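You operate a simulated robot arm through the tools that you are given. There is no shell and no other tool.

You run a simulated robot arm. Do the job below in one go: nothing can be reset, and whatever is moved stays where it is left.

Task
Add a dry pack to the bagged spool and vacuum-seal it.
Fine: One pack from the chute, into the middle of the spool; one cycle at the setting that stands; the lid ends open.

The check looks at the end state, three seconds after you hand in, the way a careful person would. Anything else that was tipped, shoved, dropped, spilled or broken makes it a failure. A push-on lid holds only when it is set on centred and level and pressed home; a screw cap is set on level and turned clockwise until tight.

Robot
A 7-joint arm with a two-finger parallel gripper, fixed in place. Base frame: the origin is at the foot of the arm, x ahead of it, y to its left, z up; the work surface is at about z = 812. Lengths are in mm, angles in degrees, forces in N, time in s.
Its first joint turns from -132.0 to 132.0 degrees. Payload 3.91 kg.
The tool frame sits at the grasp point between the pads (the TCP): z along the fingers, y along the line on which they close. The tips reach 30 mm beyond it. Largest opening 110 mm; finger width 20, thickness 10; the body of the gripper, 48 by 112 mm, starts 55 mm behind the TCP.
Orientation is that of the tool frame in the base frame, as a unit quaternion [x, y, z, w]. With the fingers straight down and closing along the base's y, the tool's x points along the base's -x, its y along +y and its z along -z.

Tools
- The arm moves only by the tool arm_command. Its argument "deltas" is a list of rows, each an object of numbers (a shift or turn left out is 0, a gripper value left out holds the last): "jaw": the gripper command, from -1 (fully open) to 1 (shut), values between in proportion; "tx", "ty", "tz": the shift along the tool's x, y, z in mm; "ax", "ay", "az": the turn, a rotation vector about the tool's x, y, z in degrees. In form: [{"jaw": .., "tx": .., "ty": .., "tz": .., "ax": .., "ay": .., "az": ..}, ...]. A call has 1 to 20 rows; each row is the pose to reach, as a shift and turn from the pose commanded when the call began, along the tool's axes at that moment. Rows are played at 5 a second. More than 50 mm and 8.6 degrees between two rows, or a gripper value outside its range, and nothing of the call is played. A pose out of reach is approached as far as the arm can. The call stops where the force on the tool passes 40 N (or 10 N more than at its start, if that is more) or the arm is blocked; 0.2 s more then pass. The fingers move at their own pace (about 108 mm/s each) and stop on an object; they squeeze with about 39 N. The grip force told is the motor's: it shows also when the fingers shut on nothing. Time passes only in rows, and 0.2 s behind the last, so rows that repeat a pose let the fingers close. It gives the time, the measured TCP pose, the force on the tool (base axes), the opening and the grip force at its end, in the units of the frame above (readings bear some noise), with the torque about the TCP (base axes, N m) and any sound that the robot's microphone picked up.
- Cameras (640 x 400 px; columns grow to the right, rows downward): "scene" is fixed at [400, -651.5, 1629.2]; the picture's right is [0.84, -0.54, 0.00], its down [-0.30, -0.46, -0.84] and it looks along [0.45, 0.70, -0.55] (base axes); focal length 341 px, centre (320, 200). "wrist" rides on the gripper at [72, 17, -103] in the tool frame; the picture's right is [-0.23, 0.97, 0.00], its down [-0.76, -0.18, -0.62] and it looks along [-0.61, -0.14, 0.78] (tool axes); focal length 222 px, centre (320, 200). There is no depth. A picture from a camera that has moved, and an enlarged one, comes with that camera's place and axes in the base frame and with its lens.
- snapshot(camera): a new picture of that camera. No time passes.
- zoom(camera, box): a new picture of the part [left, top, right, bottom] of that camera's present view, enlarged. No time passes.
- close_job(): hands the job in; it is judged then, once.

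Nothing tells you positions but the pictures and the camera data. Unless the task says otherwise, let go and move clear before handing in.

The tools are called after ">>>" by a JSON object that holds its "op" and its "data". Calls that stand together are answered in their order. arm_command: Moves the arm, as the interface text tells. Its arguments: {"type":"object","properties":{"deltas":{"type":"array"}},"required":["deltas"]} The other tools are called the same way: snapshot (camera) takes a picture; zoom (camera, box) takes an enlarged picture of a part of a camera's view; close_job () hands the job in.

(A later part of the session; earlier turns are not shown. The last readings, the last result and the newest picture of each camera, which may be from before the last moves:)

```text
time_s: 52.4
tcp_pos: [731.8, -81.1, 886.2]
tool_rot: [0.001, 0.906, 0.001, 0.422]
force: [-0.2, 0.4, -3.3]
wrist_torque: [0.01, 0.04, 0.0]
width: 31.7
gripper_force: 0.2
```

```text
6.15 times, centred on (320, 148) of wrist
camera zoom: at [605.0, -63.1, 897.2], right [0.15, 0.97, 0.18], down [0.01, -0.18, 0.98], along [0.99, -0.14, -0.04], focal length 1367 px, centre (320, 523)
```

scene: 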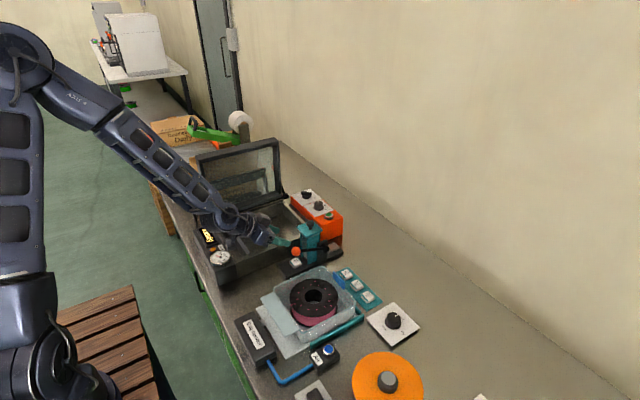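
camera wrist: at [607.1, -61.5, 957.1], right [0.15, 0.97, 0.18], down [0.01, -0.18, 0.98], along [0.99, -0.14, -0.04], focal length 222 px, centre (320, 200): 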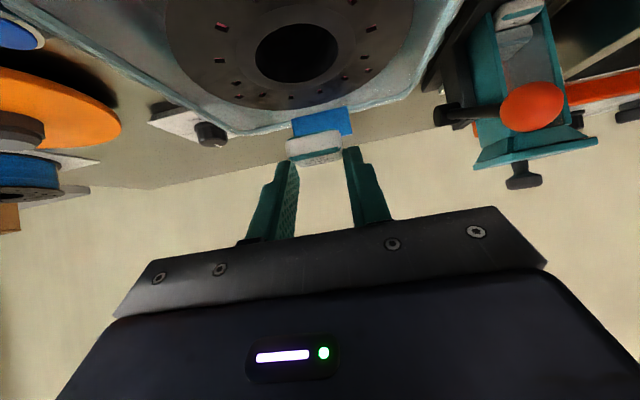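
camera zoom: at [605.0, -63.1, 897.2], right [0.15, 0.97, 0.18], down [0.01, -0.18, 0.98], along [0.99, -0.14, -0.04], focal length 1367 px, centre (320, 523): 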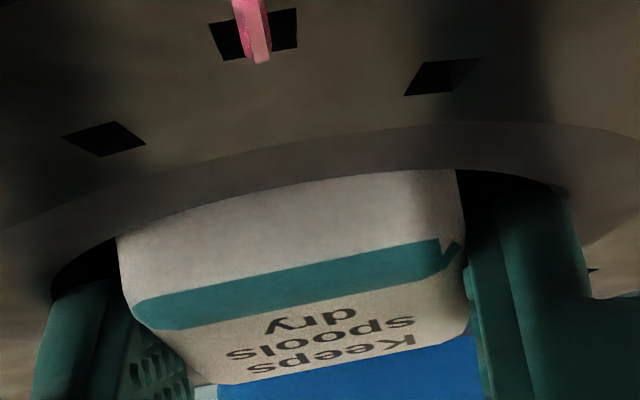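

The close-up shows the pack's near edge pressed against the near side of the hole. I'll set the spool down, grip the pack, and reduce the lean by 20° about the fingertip so that the near edge swings up and free.

>>> {"op": "arm_command", "data": {"deltas": [{"tx": 1.5, "tz": 1.3, "jaw": 0.8}, {"tx": 3.1, "tz": 2.6, "jaw": 0.8}, {"tx": 3.1, "tz": 2.6}]}}

>>> {"op": "arm_command", "data": {"deltas": [{"tx": -2.4, "tz": 1.3, "ay": 5}, {"tx": -4.8, "tz": 2.6, "ay": 10}, {"tx": -7.2, "tz": 3.9, "ay": 15}, {"tx": -9.6, "tz": 5.2, "ay": 20}]}}

>>> {"op": "zoom", "data": {"camera": "scene", "box": [295, 275, 335, 310]}}

>>> {"op": "snapshot", "data": {"camera": "wrist"}}

```text
time_s: 53.2
tcp_pos: [731.4, -80.8, 882.4]
tool_rot: [0.002, 0.906, 0.0, 0.422]
force: [0.5, 0.3, 0.2]
wrist_torque: [-0.03, 0.07, 0.01]
width: 31.1
gripper_force: 39.0
```

```text
time_s: 54.2
tcp_pos: [740.9, -80.9, 885.7]
tool_rot: [0.002, 0.966, 0.001, 0.259]
force: [0.3, 0.2, 0.0]
wrist_torque: [0.0, -0.02, -0.02]
width: 31.1
gripper_force: 39.4
```

```text
11.43 times, centred on (315, 292) of scene
camera zoom: at [400.0, -651.5, 1629.2], right [0.84, -0.54, 0.0], down [-0.3, -0.46, -0.84], along [0.45, 0.7, -0.55], focal length 3894 px, centre (377, -857)
```

zoom: 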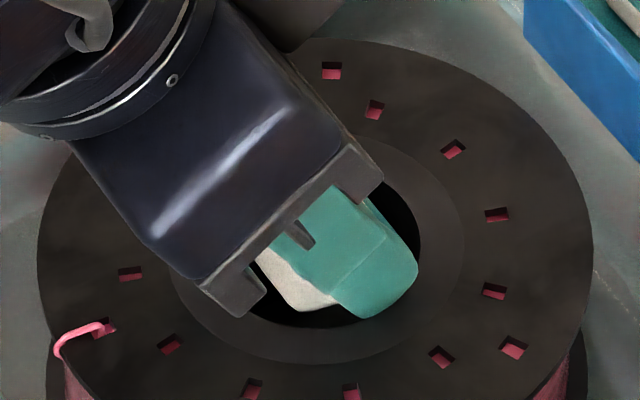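

```text
taken
camera wrist: at [626.0, -63.6, 939.4], right [0.2, 0.97, 0.12], down [0.35, -0.18, 0.92], along [0.92, -0.14, -0.38], focal length 222 px, centre (320, 200)
```

wrist: 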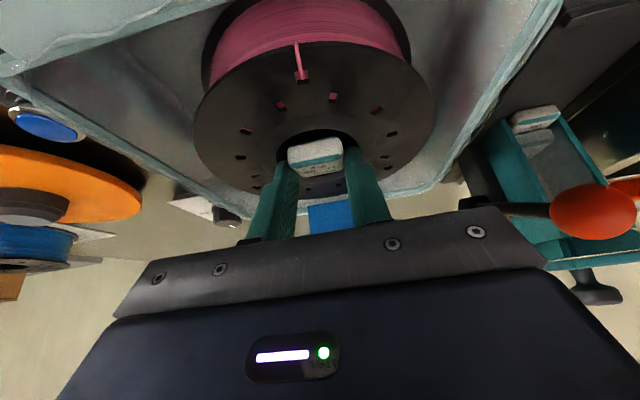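

Forces are near zero now and the pack's near edge is free. Lifting 4 mm to see whether the spool stays.

>>> {"op": "arm_command", "data": {"deltas": [{"tx": -1, "tz": -1.7}, {"tx": -2, "tz": -3.5}, {"tx": -2, "tz": -3.5}]}}

>>> {"op": "zoom", "data": {"camera": "scene", "box": [295, 275, 335, 310]}}

>>> {"op": "zoom", "data": {"camera": "wrist", "box": [250, 90, 400, 210]}}

```text
time_s: 55.0
tcp_pos: [741.2, -79.7, 890.2]
tool_rot: [0.002, 0.966, 0.001, 0.258]
force: [-0.1, 0.0, 0.4]
wrist_torque: [-0.02, 0.05, 0.04]
width: 31.2
gripper_force: 38.9
```

```text
11.43 times, centred on (315, 292) of scene
camera zoom: at [400.0, -651.5, 1629.2], right [0.84, -0.54, 0.0], down [-0.3, -0.46, -0.84], along [0.45, 0.7, -0.55], focal length 3894 px, centre (377, -857)
```

zoom: 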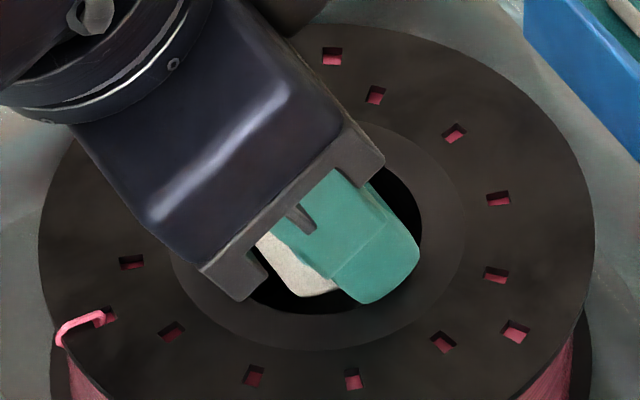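

```text
3.33 times, centred on (325, 150) of wrist
camera zoom: at [626.8, -62.9, 943.3], right [0.2, 0.97, 0.12], down [0.35, -0.18, 0.92], along [0.92, -0.14, -0.37], focal length 740 px, centre (303, 367)
```

zoom: 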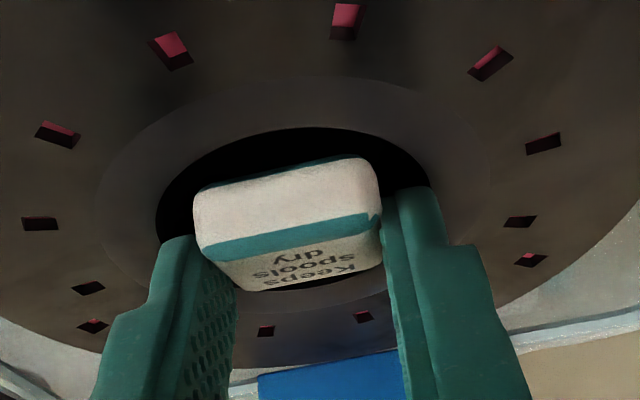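

>>> {"op": "arm_command", "data": {"deltas": [{"tx": -1.5, "tz": -2.6}, {"tx": -3, "tz": -5.2}, {"tx": -4, "tz": -7}, {"tx": -4, "tz": -7}]}}

>>> {"op": "zoom", "data": {"camera": "scene", "box": [280, 265, 350, 320]}}

>>> {"op": "zoom", "data": {"camera": "wrist", "box": [250, 90, 400, 210]}}

```text
time_s: 56.0
tcp_pos: [740.3, -80.0, 896.8]
tool_rot: [0.002, 0.966, 0.001, 0.259]
force: [-0.3, 0.8, -4.1]
wrist_torque: [0.03, 0.03, -0.02]
width: 31.2
gripper_force: 39.3
```

```text
7.27 times, centred on (315, 292) of scene
camera zoom: at [400.0, -651.5, 1629.2], right [0.84, -0.54, 0.0], down [-0.3, -0.46, -0.84], along [0.45, 0.7, -0.55], focal length 2478 px, centre (356, -473)
```

zoom: 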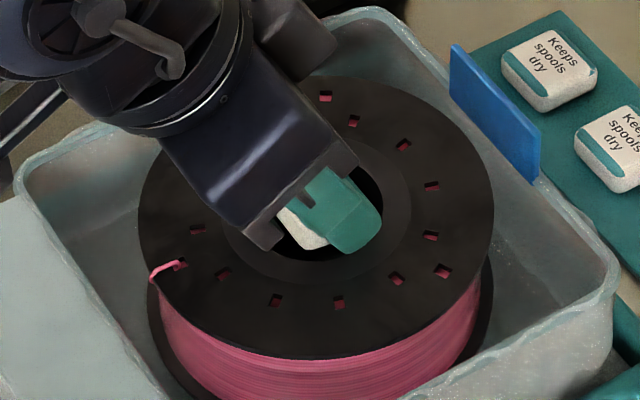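

```text
3.33 times, centred on (325, 150) of wrist
camera zoom: at [625.8, -63.2, 951.2], right [0.2, 0.97, 0.12], down [0.35, -0.18, 0.92], along [0.92, -0.14, -0.37], focal length 740 px, centre (303, 367)
```

zoom: 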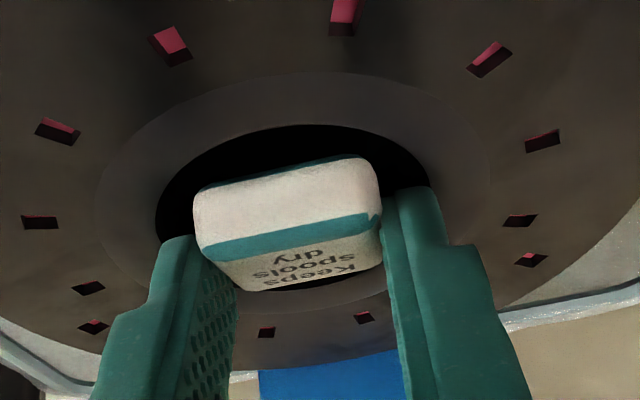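

The fingertips are wedged in the hub because the pack between them keeps them spread. Now that the pack's edge is free of the rim, I'll set the spool down and open the jaws so the pack can drop inside; then the jaws can close narrower and leave.

>>> {"op": "arm_command", "data": {"deltas": [{"tx": 2, "tz": 3.5}, {"tx": 4, "tz": 7}, {"tx": 5.5, "tz": 9.5}, {"tx": 5.5, "tz": 9.5, "jaw": -1}, {"tx": 5.5, "tz": 9.5}, {"tx": 5.5, "tz": 9.5}]}}

>>> {"op": "zoom", "data": {"camera": "wrist", "box": [250, 90, 400, 210]}}

>>> {"op": "zoom", "data": {"camera": "scene", "box": [280, 265, 350, 320]}}

```text
time_s: 57.4
tcp_pos: [741.3, -79.9, 885.9]
tool_rot: [0.002, 0.966, 0.001, 0.259]
force: [0.3, 0.8, -3.6]
wrist_torque: [0.02, 0.04, 0.01]
width: 32.1
gripper_force: 0.0
```

```text
3.33 times, centred on (325, 150) of wrist
camera zoom: at [626.7, -63.1, 940.2], right [0.2, 0.97, 0.12], down [0.35, -0.18, 0.92], along [0.92, -0.14, -0.37], focal length 740 px, centre (303, 367)
```

zoom: 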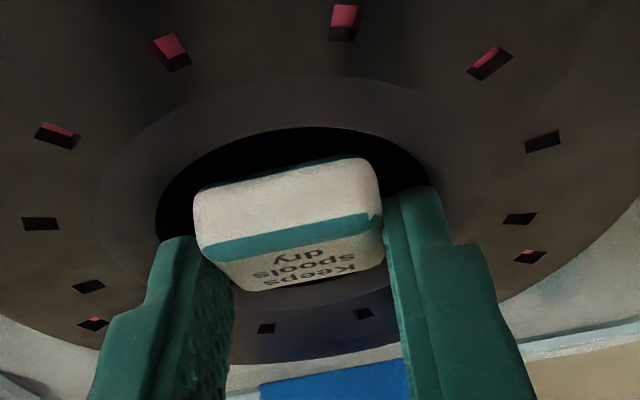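

```text
7.27 times, centred on (315, 292) of scene
camera zoom: at [400.0, -651.5, 1629.2], right [0.84, -0.54, 0.0], down [-0.3, -0.46, -0.84], along [0.45, 0.7, -0.55], focal length 2478 px, centre (356, -473)
```

zoom: 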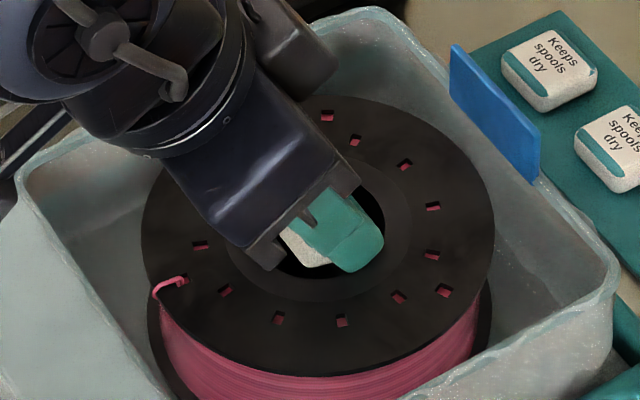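

The pack is loosely held now. I'll give a few small brisk shakes with jaws open so that it drops into the hub.

>>> {"op": "arm_command", "data": {"deltas": [{"tx": -4, "tz": -7, "jaw": -1}, {"tx": 0, "tz": 0}, {"tx": -4, "tz": -7}, {"tx": 0, "tz": 0}, {"tx": -4, "tz": -7, "az": 4}, {"tx": 0, "tz": 0, "az": -4}, {"tx": -4, "tz": -7, "az": 4}, {"tx": 0, "tz": 0, "az": -4}, {"tx": 0, "tz": 0, "az": 0}]}}

>>> {"op": "zoom", "data": {"camera": "wrist", "box": [250, 90, 400, 210]}}

```text
time_s: 59.4
tcp_pos: [742.4, -79.4, 886.6]
tool_rot: [0.002, 0.966, 0.002, 0.259]
force: [-0.4, -0.7, -3.6]
wrist_torque: [-0.01, 0.02, 0.01]
width: 32.4
gripper_force: 0.1
```

```text
3.33 times, centred on (325, 150) of wrist
camera zoom: at [626.6, -62.7, 941.0], right [0.2, 0.97, 0.12], down [0.35, -0.18, 0.92], along [0.92, -0.14, -0.37], focal length 740 px, centre (303, 367)
```

zoom: 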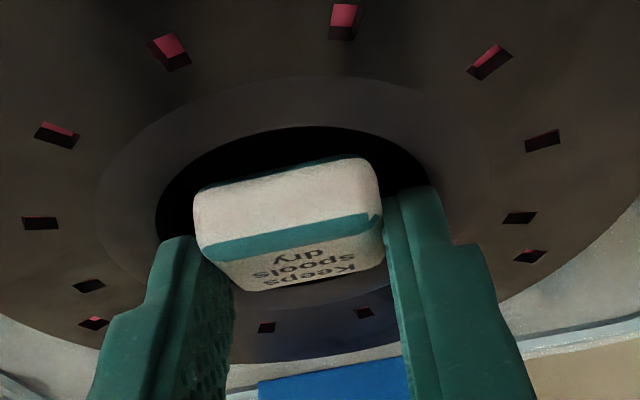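

It stays caught. I'll grip again and rotate the tool fully upright: the flat fingertips then can't stay in the round hole and pry themselves out while the spool rests on the bag floor; the pack will hang steeply into the hub.

>>> {"op": "arm_command", "data": {"deltas": [{"jaw": 0.8}, {"jaw": 0.8, "tx": 0.7, "tz": 1.3}, {"tx": 0, "tz": 1.4, "ay": 6}, {"tx": -1, "tz": 1.3, "ay": 12}, {"tx": -2, "tz": 1.1, "ay": 18}, {"tx": -3, "tz": 0.9, "ay": 24}, {"tx": -4.2, "tz": 0.7, "ay": 30}]}}

>>> {"op": "zoom", "data": {"camera": "scene", "box": [280, 265, 350, 320]}}

>>> {"op": "snapshot", "data": {"camera": "wrist"}}

```text
time_s: 61.0
tcp_pos: [745.0, -79.6, 889.1]
tool_rot: [0.002, 1.0, 0.001, 0.001]
force: [11.5, 1.6, 35.5]
wrist_torque: [-0.09, -0.56, -0.04]
width: 30.8
gripper_force: 39.6
```

```text
7.27 times, centred on (315, 292) of scene
camera zoom: at [400.0, -651.5, 1629.2], right [0.84, -0.54, 0.0], down [-0.3, -0.46, -0.84], along [0.45, 0.7, -0.55], focal length 2478 px, centre (356, -473)
```

zoom: 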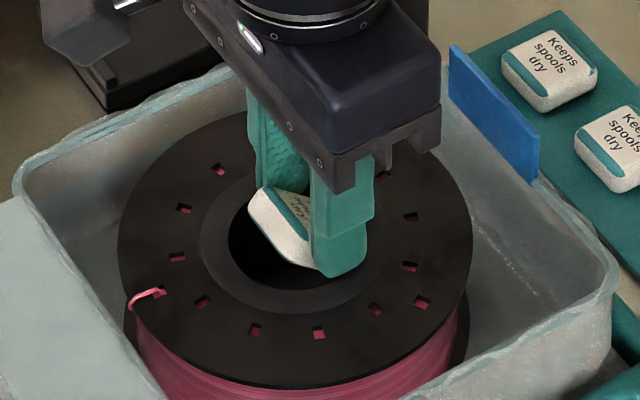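

```text
taken
camera wrist: at [672.0, -62.9, 993.0], right [0.23, 0.97, 0.0], down [0.76, -0.18, 0.62], along [0.61, -0.14, -0.78], focal length 222 px, centre (320, 200)
```

wrist: 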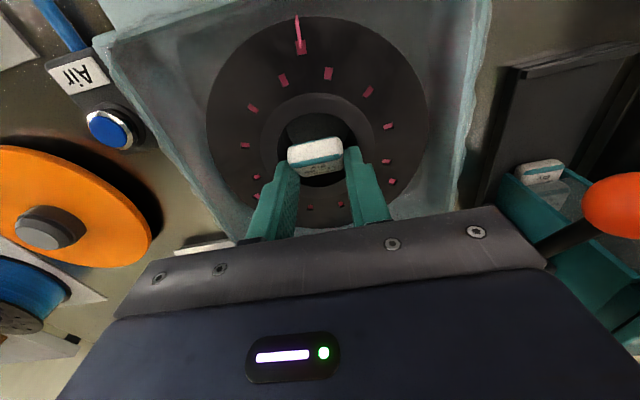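

The fingertips are now on top of the hub ring, pressing on it. Lifting 5 mm should separate them from the spool.

>>> {"op": "arm_command", "data": {"deltas": [{"tz": -2}, {"tz": -5}, {"tz": -8}, {"tz": -8}]}}

>>> {"op": "zoom", "data": {"camera": "scene", "box": [280, 265, 350, 320]}}

>>> {"op": "zoom", "data": {"camera": "wrist", "box": [230, 70, 410, 230]}}

```text
time_s: 62.0
tcp_pos: [744.3, -80.7, 896.0]
tool_rot: [0.002, 1.0, 0.001, -0.001]
force: [-0.1, -0.9, -0.8]
wrist_torque: [0.04, 0.02, 0.0]
width: 31.3
gripper_force: 39.1
```

```text
7.27 times, centred on (315, 292) of scene
camera zoom: at [400.0, -651.5, 1629.2], right [0.84, -0.54, 0.0], down [-0.3, -0.46, -0.84], along [0.45, 0.7, -0.55], focal length 2478 px, centre (356, -473)
```

zoom: 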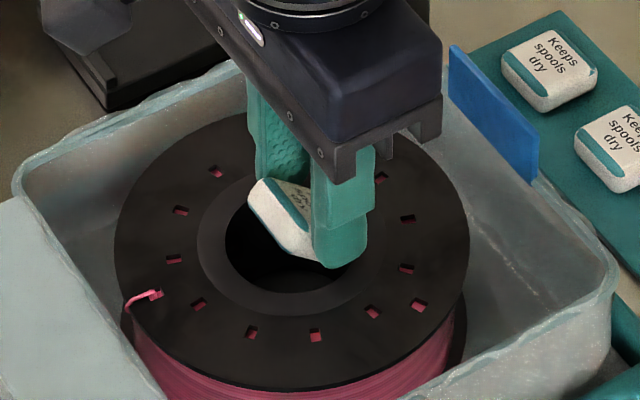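

```text
2.50 times, centred on (320, 150) of wrist
camera zoom: at [671.9, -63.7, 999.2], right [0.23, 0.97, 0.0], down [0.76, -0.18, 0.62], along [0.61, -0.14, -0.78], focal length 555 px, centre (320, 325)
```

zoom: 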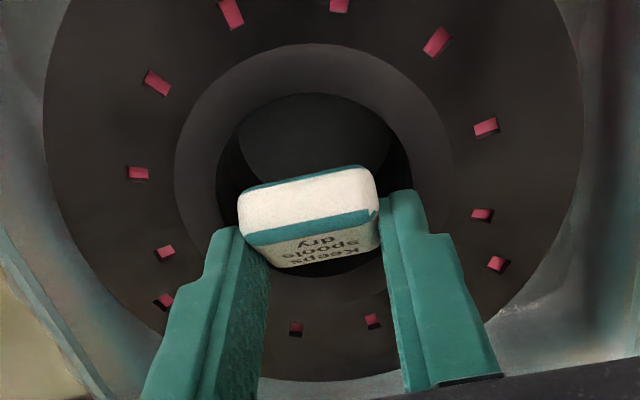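

The spool came free and sits flat in the bag, with its hub now near (736.5, -80). The pack hangs tilted from the fingertips above the hole; I'll centre it, lower 5 mm (tips still above the ring), and open wide.

>>> {"op": "arm_command", "data": {"deltas": [{"tx": -2.5}, {"tx": -2.5, "tz": 3}, {"tx": -2.5, "tz": 5}]}}

>>> {"op": "zoom", "data": {"camera": "scene", "box": [280, 265, 350, 320]}}

>>> {"op": "zoom", "data": {"camera": "wrist", "box": [230, 70, 410, 230]}}

```text
time_s: 62.8
tcp_pos: [747.9, -81.1, 893.4]
tool_rot: [0.002, 1.0, 0.0, 0.002]
force: [-3.0, 1.0, 12.4]
wrist_torque: [0.02, 0.02, -0.04]
width: 31.0
gripper_force: 38.5
stopped in row 3: the force on the tool passed its limit at 40 N (the readings are from after the stop); the commanded pose is now the measured one
```

```text
7.27 times, centred on (315, 292) of scene
camera zoom: at [400.0, -651.5, 1629.2], right [0.84, -0.54, 0.0], down [-0.3, -0.46, -0.84], along [0.45, 0.7, -0.55], focal length 2478 px, centre (356, -473)
```

zoom: 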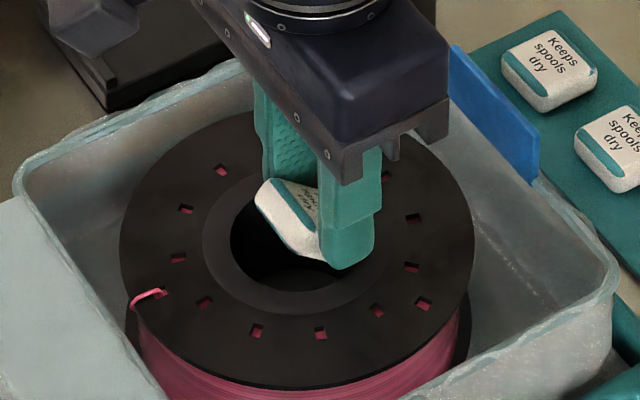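

```text
2.50 times, centred on (320, 150) of wrist
camera zoom: at [674.6, -63.8, 996.8], right [0.23, 0.97, 0.0], down [0.76, -0.18, 0.63], along [0.61, -0.14, -0.78], focal length 555 px, centre (320, 325)
```

zoom: 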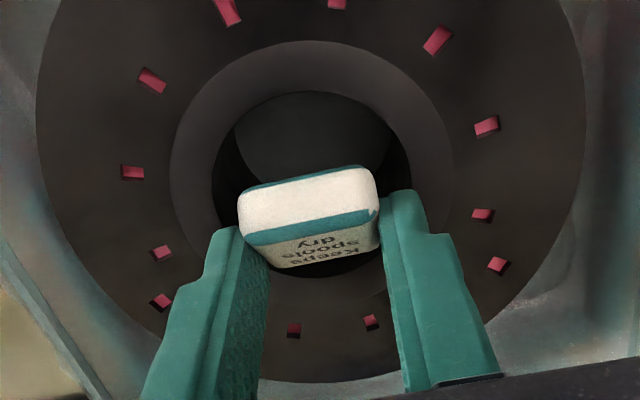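

Contact tells me the ring top is really at z≈863. Raising 4 mm, shifting 4 mm back to centre the pack over the hole, then opening wide.

>>> {"op": "arm_command", "data": {"deltas": [{"tz": -4}, {"tz": -4, "tx": 4}, {"tz": -4, "tx": 4}]}}

>>> {"op": "zoom", "data": {"camera": "wrist", "box": [230, 70, 410, 230]}}

>>> {"op": "zoom", "data": {"camera": "scene", "box": [280, 265, 350, 320]}}

```text
time_s: 63.6
tcp_pos: [745.4, -82.2, 896.7]
tool_rot: [0.001, 1.0, 0.001, 0.001]
force: [0.1, -0.4, -0.8]
wrist_torque: [0.02, -0.02, 0.02]
width: 31.4
gripper_force: 39.5
```

```text
2.50 times, centred on (320, 150) of wrist
camera zoom: at [670.7, -64.7, 1000.2], right [0.23, 0.97, 0.0], down [0.76, -0.18, 0.62], along [0.61, -0.14, -0.78], focal length 555 px, centre (320, 325)
```

zoom: 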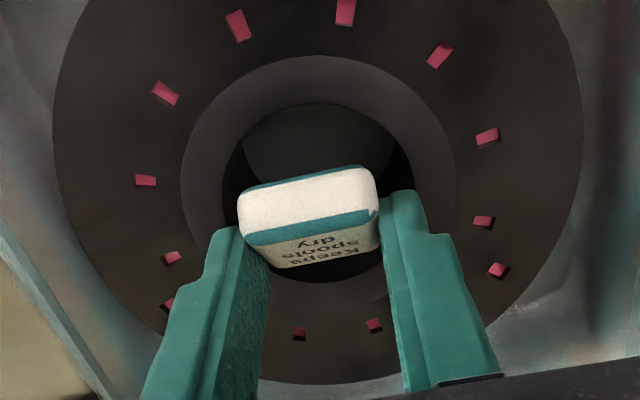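

```text
7.27 times, centred on (315, 292) of scene
camera zoom: at [400.0, -651.5, 1629.2], right [0.84, -0.54, 0.0], down [-0.3, -0.46, -0.84], along [0.45, 0.7, -0.55], focal length 2478 px, centre (356, -473)
```

zoom: 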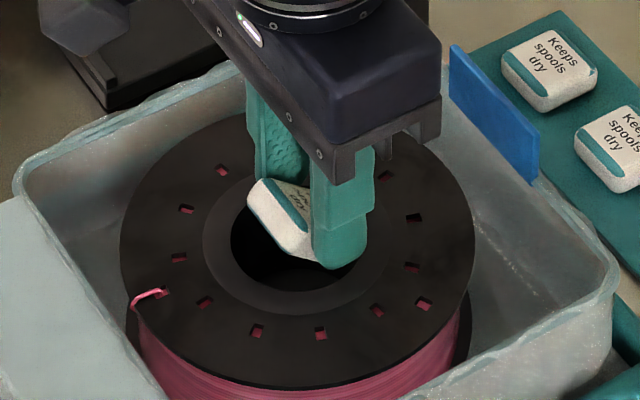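

>>> {"op": "arm_command", "data": {"deltas": [{"ty": 2}, {"ty": 2, "jaw": -0.2}, {"ty": 2, "jaw": -0.2}, {"ty": 2, "jaw": -0.2}]}}

>>> {"op": "zoom", "data": {"camera": "wrist", "box": [230, 70, 410, 230]}}

>>> {"op": "zoom", "data": {"camera": "scene", "box": [280, 265, 350, 320]}}

```text
time_s: 64.6
tcp_pos: [744.4, -79.2, 896.0]
tool_rot: [0.002, 1.0, 0.001, 0.0]
force: [0.2, 0.3, -0.6]
wrist_torque: [-0.02, 0.0, -0.01]
width: 65.7
gripper_force: 0.1
```

```text
2.50 times, centred on (320, 150) of wrist
camera zoom: at [670.7, -62.5, 1000.4], right [0.23, 0.97, 0.0], down [0.76, -0.18, 0.62], along [0.61, -0.14, -0.78], focal length 555 px, centre (320, 325)
```

zoom: 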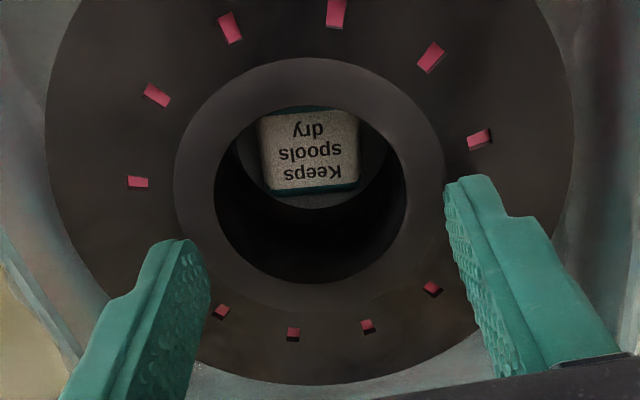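

```text
7.27 times, centred on (315, 292) of scene
camera zoom: at [400.0, -651.5, 1629.2], right [0.84, -0.54, 0.0], down [-0.3, -0.46, -0.84], along [0.45, 0.7, -0.55], focal length 2478 px, centre (356, -473)
```

zoom: 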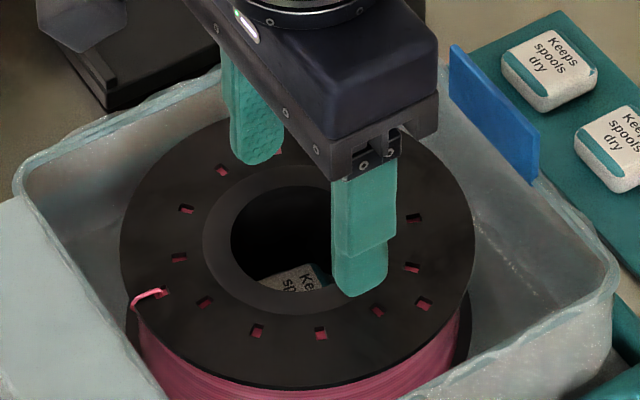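

The pack dropped and lies flat at the bottom of the hub. Next I raise and inspect the second pack that is poking out of the chute.

>>> {"op": "arm_command", "data": {"deltas": [{"tz": -40}, {"tz": -80}, {"tz": -100, "tx": 20}, {"tz": -100, "tx": 45, "ty": 20}, {"tz": -100, "tx": 60, "ty": 60}, {"tz": -100, "tx": 60, "ty": 105}, {"tz": -100, "tx": 60, "ty": 150}, {"tz": -100, "tx": 60, "ty": 176, "jaw": 1}]}}

>>> {"op": "zoom", "data": {"camera": "wrist", "box": [260, 40, 400, 200]}}

>>> {"op": "zoom", "data": {"camera": "scene", "box": [280, 225, 340, 280]}}

>>> {"op": "zoom", "data": {"camera": "scene", "box": [240, 250, 370, 360]}}

```text
time_s: 66.4
tcp_pos: [682.7, 96.1, 996.2]
tool_rot: [0.001, 1.0, 0.001, 0.001]
force: [-0.1, -0.4, -0.5]
wrist_torque: [0.0, -0.03, -0.02]
width: 0.1
gripper_force: 18.5
```

```text
2.50 times, centred on (330, 120) of wrist
camera zoom: at [610.2, 113.5, 1100.7], right [0.23, 0.97, 0.0], down [0.76, -0.18, 0.62], along [0.61, -0.14, -0.78], focal length 555 px, centre (295, 400)
```

zoom: 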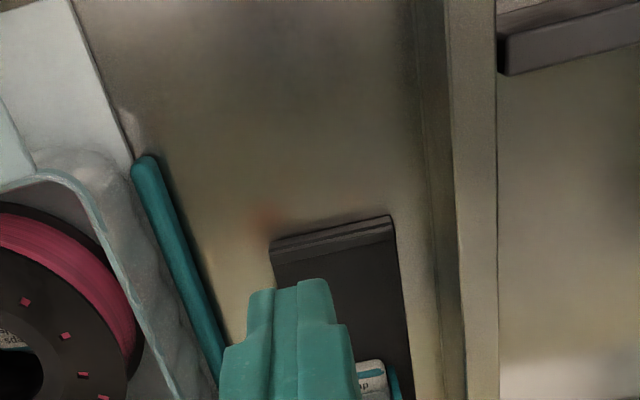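

```text
7.27 times, centred on (310, 252) of scene
camera zoom: at [400.0, -651.5, 1629.2], right [0.84, -0.54, 0.0], down [-0.3, -0.46, -0.84], along [0.45, 0.7, -0.55], focal length 2478 px, centre (393, -182)
```

zoom: 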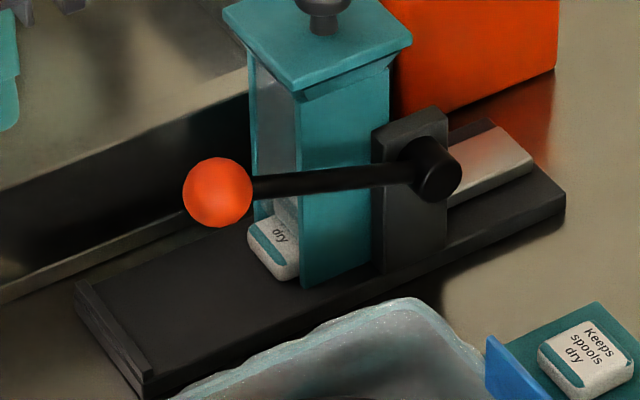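

```text
3.64 times, centred on (305, 305) of scene
camera zoom: at [400.0, -651.5, 1629.2], right [0.84, -0.54, 0.0], down [-0.3, -0.46, -0.84], along [0.45, 0.7, -0.55], focal length 1239 px, centre (374, -182)
```

zoom: 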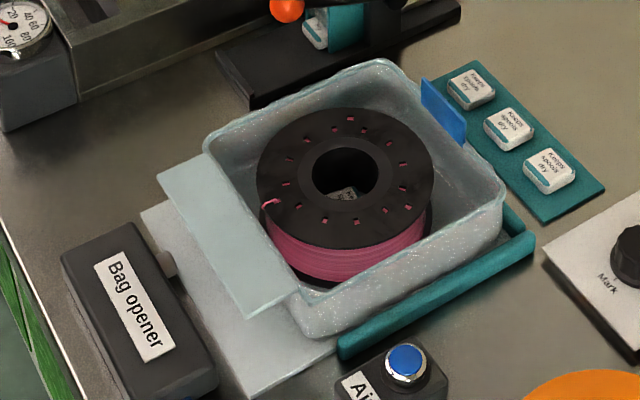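

The second pack sticks out about 8 mm (front at x≈811). I'll push it back with closed fingertips, yawed 90° so the narrow side of the gripper (±24 mm) clears the lever ball.

>>> {"op": "arm_command", "data": {"deltas": [{"az": 8, "jaw": 1}, {"az": 16}, {"az": 24}, {"az": 32}, {"az": 40}, {"az": 48}, {"az": 56}, {"az": 64}, {"az": 72}, {"az": 80}, {"az": 88}, {"az": 90}]}}

>>> {"op": "arm_command", "data": {"deltas": [{"ax": -8}, {"ax": -16}, {"ax": -24}, {"ax": -32}, {"ax": -40}, {"ax": -48}, {"ax": -50, "tx": 6}]}}

>>> {"op": "snapshot", "data": {"camera": "scene"}}

```text
time_s: 69.0
tcp_pos: [684.6, 97.2, 996.6]
tool_rot: [0.709, 0.705, 0.0, -0.001]
force: [-0.3, -0.6, 0.1]
wrist_torque: [0.0, 0.03, 0.0]
width: 0.1
gripper_force: 37.5
```

```text
time_s: 70.6
tcp_pos: [683.2, 102.3, 996.9]
tool_rot: [0.641, 0.64, 0.301, 0.3]
force: [0.4, -0.4, -1.0]
wrist_torque: [0.02, 0.02, -0.03]
width: 0.0
gripper_force: 37.5
```

```text
taken
```

scene: 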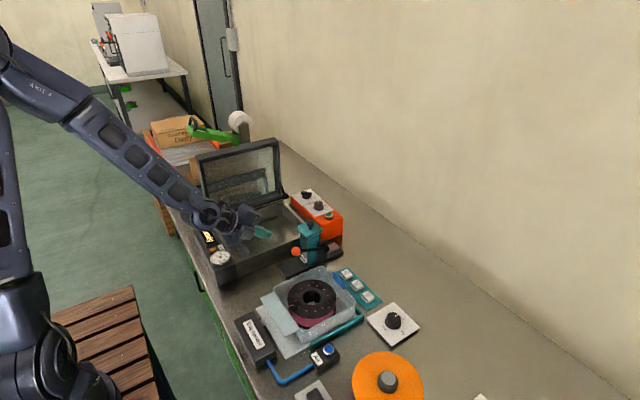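

>>> {"op": "arm_command", "data": {"deltas": [{"ty": -33, "tz": 27.5}, {"ty": -66, "tz": 55}, {"ty": -98, "tz": 82.3}, {"ty": -77, "tz": 107}, {"ty": -56, "tz": 132}, {"ty": -42, "tz": 149}]}}

>>> {"op": "zoom", "data": {"camera": "scene", "box": [260, 215, 340, 285]}}

```text
time_s: 72.0
tcp_pos: [773.0, 104.1, 869.1]
tool_rot: [0.641, 0.64, 0.3, 0.3]
force: [-0.9, -0.6, -0.4]
wrist_torque: [-0.03, 0.02, -0.01]
width: 0.0
gripper_force: 37.8
```

```text
5.71 times, centred on (300, 250) of scene
camera zoom: at [400.0, -651.5, 1629.2], right [0.84, -0.54, 0.0], down [-0.3, -0.46, -0.84], along [0.45, 0.7, -0.55], focal length 1947 px, centre (434, -86)
```

zoom: 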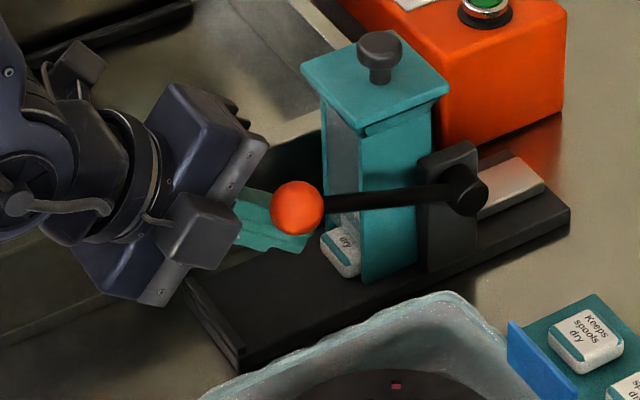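

>>> {"op": "arm_command", "data": {"deltas": [{"ty": -8.5, "tz": 7}, {"ty": -17, "tz": 14.1}, {"ty": -12, "tz": 20}]}}

>>> {"op": "zoom", "data": {"camera": "scene", "box": [260, 215, 340, 285]}}

```text
time_s: 72.8
tcp_pos: [780.6, 103.5, 847.1]
tool_rot: [0.642, 0.639, 0.3, 0.298]
force: [0.0, 0.7, 0.7]
wrist_torque: [0.0, -0.02, 0.0]
width: 0.0
gripper_force: 37.4
```

```text
5.71 times, centred on (300, 250) of scene
camera zoom: at [400.0, -651.5, 1629.2], right [0.84, -0.54, 0.0], down [-0.3, -0.46, -0.84], along [0.45, 0.7, -0.55], focal length 1947 px, centre (434, -86)
```

zoom: 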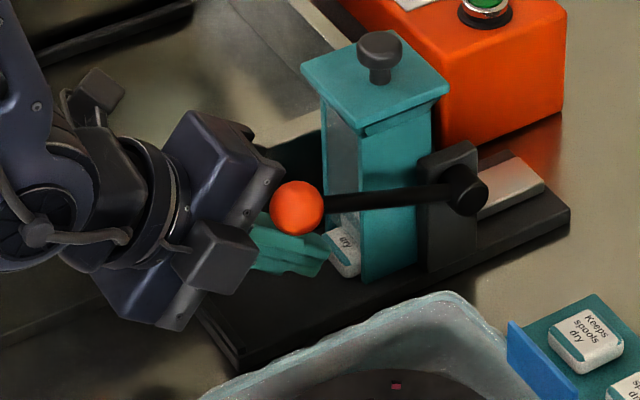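

Clear of the ball so far. Advancing slowly to push the pack in.

>>> {"op": "arm_command", "data": {"deltas": [{"ty": 1.9, "tz": 2.3}, {"ty": 3.8, "tz": 4.6}, {"ty": 5.8, "tz": 6.9}, {"ty": 7.1, "tz": 8.4}]}}

>>> {"op": "zoom", "data": {"camera": "scene", "box": [270, 225, 330, 280]}}

```text
time_s: 73.8
tcp_pos: [790.2, 102.4, 847.1]
tool_rot: [0.642, 0.639, 0.299, 0.3]
force: [-0.1, 0.3, 0.6]
wrist_torque: [-0.02, 0.02, -0.02]
width: 0.2
gripper_force: 37.6
```

```text
7.27 times, centred on (300, 252) of scene
camera zoom: at [400.0, -651.5, 1629.2], right [0.84, -0.54, 0.0], down [-0.3, -0.46, -0.84], along [0.45, 0.7, -0.55], focal length 2478 px, centre (466, -182)
```

zoom: 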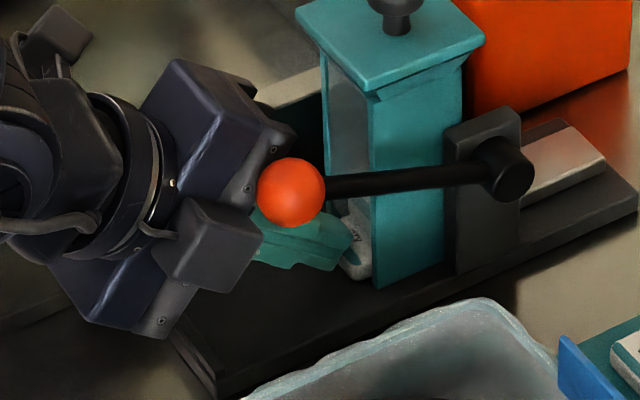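

>>> {"op": "arm_command", "data": {"deltas": [{"ty": 1, "tz": 1.2}, {"ty": 2, "tz": 2.3}, {"ty": 3, "tz": 3.5}, {"ty": 4, "tz": 4.8}]}}

>>> {"op": "zoom", "data": {"camera": "scene", "box": [270, 225, 330, 280]}}

```text
time_s: 74.8
tcp_pos: [793.3, 104.5, 847.4]
tool_rot: [0.642, 0.64, 0.299, 0.298]
force: [-36.1, -2.1, 13.6]
wrist_torque: [-0.04, 0.02, -0.06]
width: 0.0
gripper_force: 37.7
```

```text
7.27 times, centred on (300, 252) of scene
camera zoom: at [400.0, -651.5, 1629.2], right [0.84, -0.54, 0.0], down [-0.3, -0.46, -0.84], along [0.45, 0.7, -0.55], focal length 2478 px, centre (466, -182)
```

zoom: 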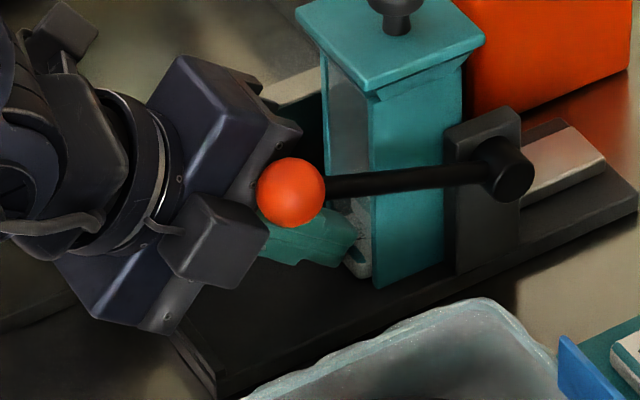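

Firm resistance now (36 N), so I back off and look at how the pack sits.

>>> {"op": "arm_command", "data": {"deltas": [{"ty": -8, "tz": -9.6}, {"ty": -16, "tz": -19}, {"ty": -34, "tz": -41}, {"ty": -52, "tz": -62}]}}

>>> {"op": "zoom", "data": {"camera": "scene", "box": [280, 225, 340, 280]}}

```text
time_s: 75.8
tcp_pos: [714.7, 102.6, 847.5]
tool_rot: [0.642, 0.639, 0.299, 0.3]
force: [-0.3, 0.6, 0.1]
wrist_torque: [-0.04, 0.03, 0.01]
width: 0.1
gripper_force: 37.8
```

```text
7.27 times, centred on (310, 252) of scene
camera zoom: at [400.0, -651.5, 1629.2], right [0.84, -0.54, 0.0], down [-0.3, -0.46, -0.84], along [0.45, 0.7, -0.55], focal length 2478 px, centre (393, -182)
```

zoom: 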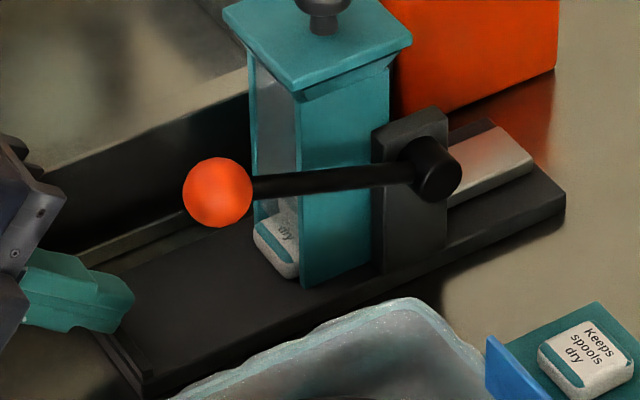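

The pack is back in the slot, essentially flush with the chute front; good enough without forcing it. Now I rise, straighten and yaw for gripping the bag's blue tab with fingers closing along x.

>>> {"op": "arm_command", "data": {"deltas": [{"ty": 35, "tz": -30}, {"ty": 70, "tz": -60}, {"ty": 105, "tz": -90}, {"ty": 130, "tz": -112}, {"ty": 130, "tz": -112, "ax": 8}, {"ty": 130, "tz": -112, "ax": 16}, {"ty": 130, "tz": -112, "ax": 24}, {"ty": 130, "tz": -112, "ax": 32}, {"ty": 130, "tz": -112, "ax": 40}, {"ty": 130, "tz": -112, "ax": 48}, {"ty": 130, "tz": -112, "ax": 50}]}}

>>> {"op": "arm_command", "data": {"deltas": [{"az": -8, "jaw": 0}, {"az": -16}, {"az": -24}, {"az": -32}, {"az": -40}, {"az": -48}, {"az": -56}, {"az": -64}, {"az": -72}, {"az": -80}, {"az": -88}, {"az": -96}, {"az": -104}, {"az": -112}, {"az": -120}, {"az": -128}, {"az": -136}, {"az": -144}, {"az": -152}, {"az": -160}]}}

```text
time_s: 78.2
tcp_pos: [712.5, 102.3, 1018.6]
tool_rot: [0.708, 0.706, 0.001, -0.001]
force: [0.3, 0.5, 0.9]
wrist_torque: [-0.02, -0.02, -0.03]
width: 0.0
gripper_force: 37.6
out of reach, approached as far as the arm can: row 7
```

```text
time_s: 82.4
tcp_pos: [714.4, 102.3, 1016.6]
tool_rot: [-0.572, 0.82, 0.001, 0.0]
force: [1.7, -1.8, -1.6]
wrist_torque: [0.11, 0.15, 0.03]
width: 55.2
gripper_force: 0.0
```

>>> {"op": "arm_command", "data": {"deltas": [{"az": -8}, {"az": -16}, {"az": -20}]}}

>>> {"op": "snapshot", "data": {"camera": "wrist"}}

>>> {"op": "zoom", "data": {"camera": "scene", "box": [300, 250, 370, 310]}}

```text
time_s: 83.2
tcp_pos: [711.7, 102.9, 1016.4]
tool_rot: [-0.601, 0.8, 0.0, 0.002]
force: [-0.4, -0.9, 0.2]
wrist_torque: [-0.02, -0.01, -0.01]
width: 55.1
gripper_force: 0.0
out of reach, approached as far as the arm can: row 1, 2, 3
```

```text
taken
camera wrist: at [675.8, 38.4, 1121.7], right [-0.87, 0.49, 0.0], down [0.38, 0.68, 0.63], along [0.31, 0.55, -0.78], focal length 222 px, centre (320, 200)
```

wrist: 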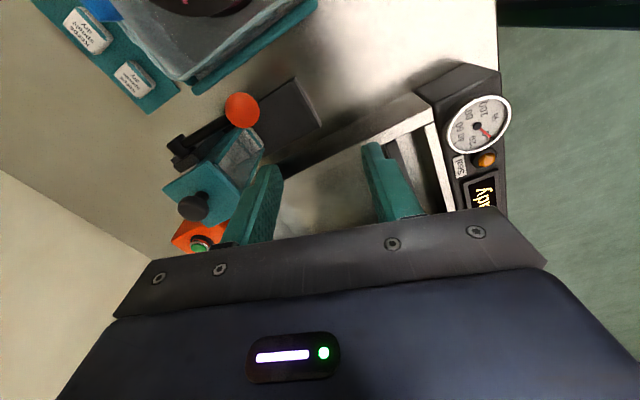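

```text
6.67 times, centred on (335, 280) of scene
camera zoom: at [400.0, -651.5, 1629.2], right [0.84, -0.54, 0.0], down [-0.3, -0.46, -0.84], along [0.45, 0.7, -0.55], focal length 2272 px, centre (220, -333)
```

zoom: 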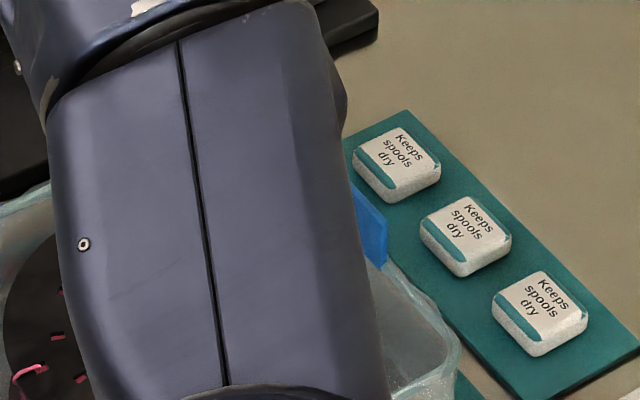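

Yaw is limited near -74°, so I'll use +90° instead. Checking the arm posture first.

>>> {"op": "snapshot", "data": {"camera": "scene"}}

```text
taken
```

scene: 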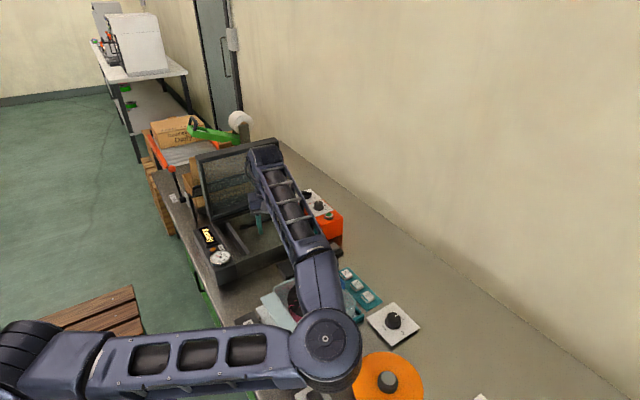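

The redundant arm swung its elbow to the right; rotating back to +90° should restore it.

>>> {"op": "arm_command", "data": {"deltas": [{"az": 8}, {"az": 16}, {"az": 24}, {"az": 32}, {"az": 40}, {"az": 48}, {"az": 56}, {"az": 64}, {"az": 72}, {"az": 80}, {"az": 88}, {"az": 96}, {"az": 104}, {"az": 112}, {"az": 120}, {"az": 128}, {"az": 136}, {"az": 144}, {"az": 152}, {"az": 160}]}}

>>> {"op": "snapshot", "data": {"camera": "scene"}}

```text
time_s: 87.4
tcp_pos: [713.3, 103.3, 1018.2]
tool_rot: [0.684, 0.73, 0.002, 0.0]
force: [-1.0, 0.2, 0.7]
wrist_torque: [-0.01, -0.01, 0.04]
width: 55.1
gripper_force: 0.1
```

```text
taken
```

scene: 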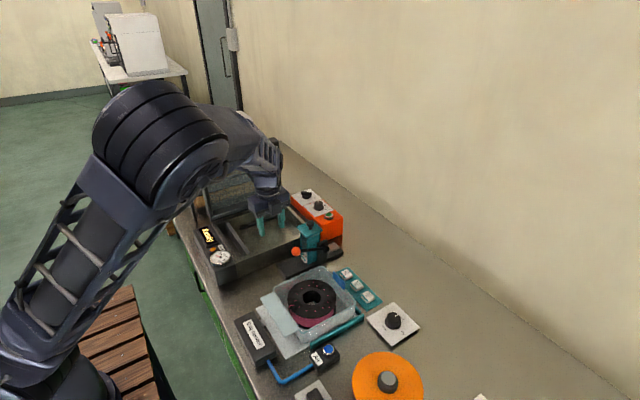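

The arm is back to an elbow-up posture. Fine-tuning yaw and locating the tab.

>>> {"op": "arm_command", "data": {"deltas": [{"az": 3.7}]}}

>>> {"op": "zoom", "data": {"camera": "scene", "box": [320, 255, 370, 305]}}

>>> {"op": "zoom", "data": {"camera": "scene", "box": [240, 250, 370, 360]}}

>>> {"op": "snapshot", "data": {"camera": "wrist"}}

```text
time_s: 87.8
tcp_pos: [712.8, 102.2, 1019.4]
tool_rot: [0.707, 0.707, 0.001, 0.0]
force: [0.1, -0.2, 0.2]
wrist_torque: [-0.01, -0.02, -0.03]
width: 55.0
gripper_force: 0.0
```

```text
8.00 times, centred on (345, 280) of scene
camera zoom: at [400.0, -651.5, 1629.2], right [0.84, -0.54, 0.0], down [-0.3, -0.46, -0.84], along [0.45, 0.7, -0.55], focal length 2726 px, centre (120, -440)
```

zoom: 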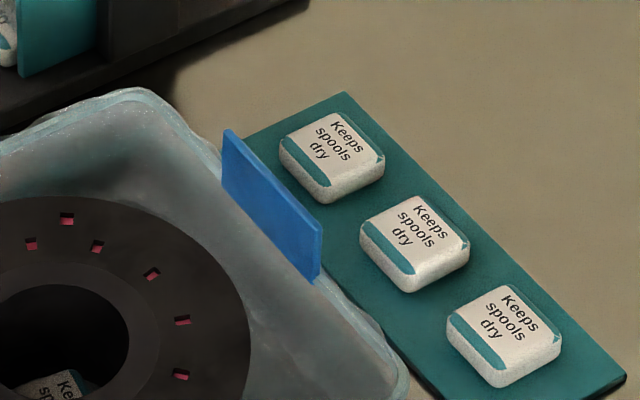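

```text
3.64 times, centred on (305, 305) of scene
camera zoom: at [400.0, -651.5, 1629.2], right [0.84, -0.54, 0.0], down [-0.3, -0.46, -0.84], along [0.45, 0.7, -0.55], focal length 1239 px, centre (374, -182)
```

zoom: 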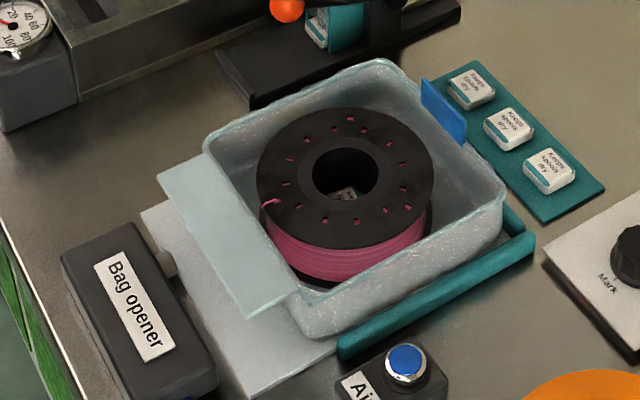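

```text
taken
camera wrist: at [729.5, 175.6, 1123.2], right [0.97, -0.23, 0.0], down [-0.18, -0.76, 0.62], along [-0.14, -0.6, -0.78], focal length 222 px, centre (320, 200)
```

wrist: 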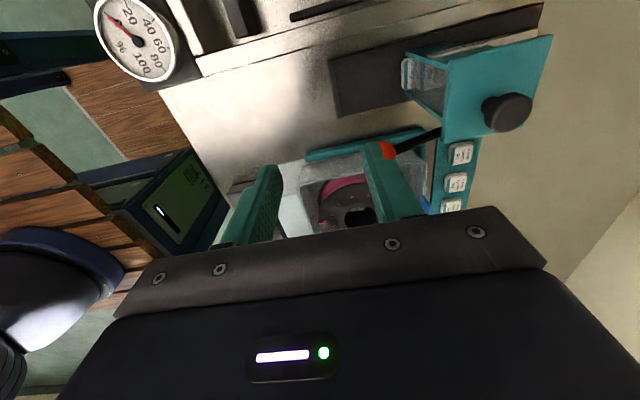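

The tab spans about y -106…-46, z 850–880, at x≈838. To balance the bag before lifting, I first nudge the spool back to the bag centre: closed fingertips go a little into the hub and drag it +x.

>>> {"op": "arm_command", "data": {"deltas": [{"jaw": 1, "tx": -45}, {"tx": -90}, {"tx": -135}, {"tx": -183, "ty": 12}, {"tx": -183, "ty": 25}, {"tx": -183, "ty": 25, "tz": 45}, {"tx": -183, "ty": 25, "tz": 90}, {"tx": -183, "ty": 25, "tz": 115}]}}

>>> {"op": "zoom", "data": {"camera": "wrist", "box": [220, 60, 420, 220]}}

>>> {"op": "zoom", "data": {"camera": "scene", "box": [270, 250, 360, 330]}}

```text
time_s: 89.6
tcp_pos: [740.2, -76.6, 902.5]
tool_rot: [0.707, 0.707, 0.002, 0.0]
force: [-0.4, 0.0, -0.3]
wrist_torque: [0.02, -0.01, -0.05]
width: 0.0
gripper_force: 37.5
```

```text
2.50 times, centred on (320, 140) of wrist
camera zoom: at [756.4, -4.3, 1005.9], right [0.97, -0.23, 0.0], down [-0.18, -0.76, 0.62], along [-0.14, -0.61, -0.78], focal length 555 px, centre (320, 350)
```

zoom: 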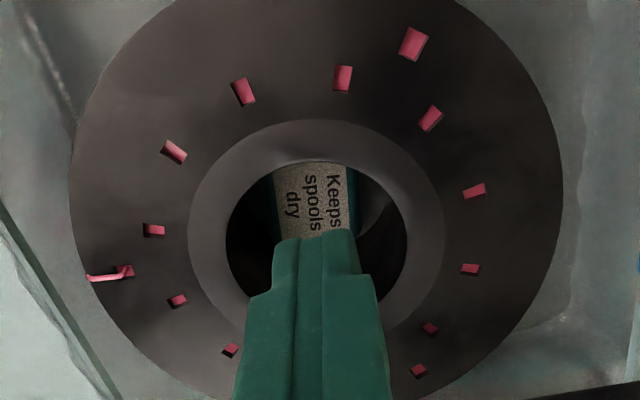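

```text
5.00 times, centred on (315, 290) of scene
camera zoom: at [400.0, -651.5, 1629.2], right [0.84, -0.54, 0.0], down [-0.3, -0.46, -0.84], along [0.45, 0.7, -0.55], focal length 1704 px, centre (345, -250)
```

zoom: 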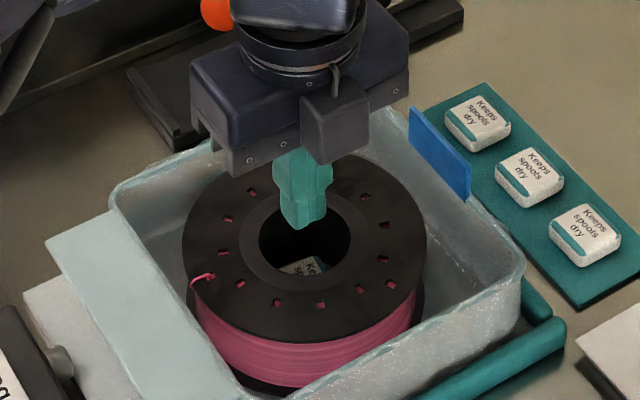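

>>> {"op": "arm_command", "data": {"deltas": [{"tx": -2, "tz": 8}, {"tx": -2, "tz": 16}, {"tx": -2, "tz": 22}]}}

>>> {"op": "arm_command", "data": {"deltas": [{"ty": 5}, {"ty": 10}, {"ty": 15}, {"ty": 19}, {"ty": 23}, {"ty": 25}]}}

>>> {"op": "zoom", "data": {"camera": "scene", "box": [270, 250, 360, 330]}}

```text
time_s: 90.4
tcp_pos: [740.1, -80.8, 880.1]
tool_rot: [0.707, 0.708, 0.002, 0.0]
force: [-0.3, 0.1, -0.3]
wrist_torque: [0.02, 0.0, 0.01]
width: 0.0
gripper_force: 37.9
```

```text
time_s: 91.8
tcp_pos: [764.1, -80.6, 881.2]
tool_rot: [0.707, 0.708, 0.001, 0.0]
force: [-1.6, -0.3, 2.0]
wrist_torque: [-0.03, 0.03, -0.01]
width: 0.0
gripper_force: 37.4
```

```text
5.00 times, centred on (315, 290) of scene
camera zoom: at [400.0, -651.5, 1629.2], right [0.84, -0.54, 0.0], down [-0.3, -0.46, -0.84], along [0.45, 0.7, -0.55], focal length 1704 px, centre (345, -250)
```

zoom: 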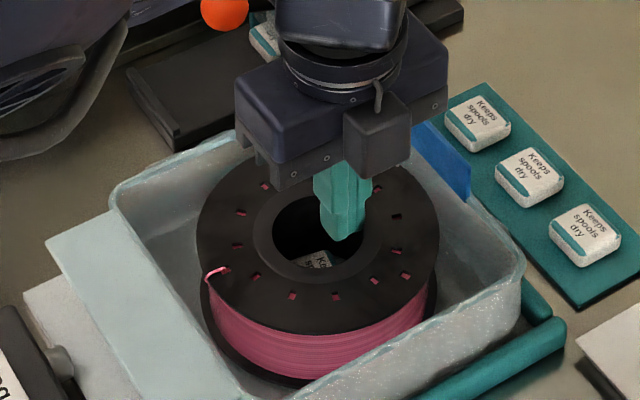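

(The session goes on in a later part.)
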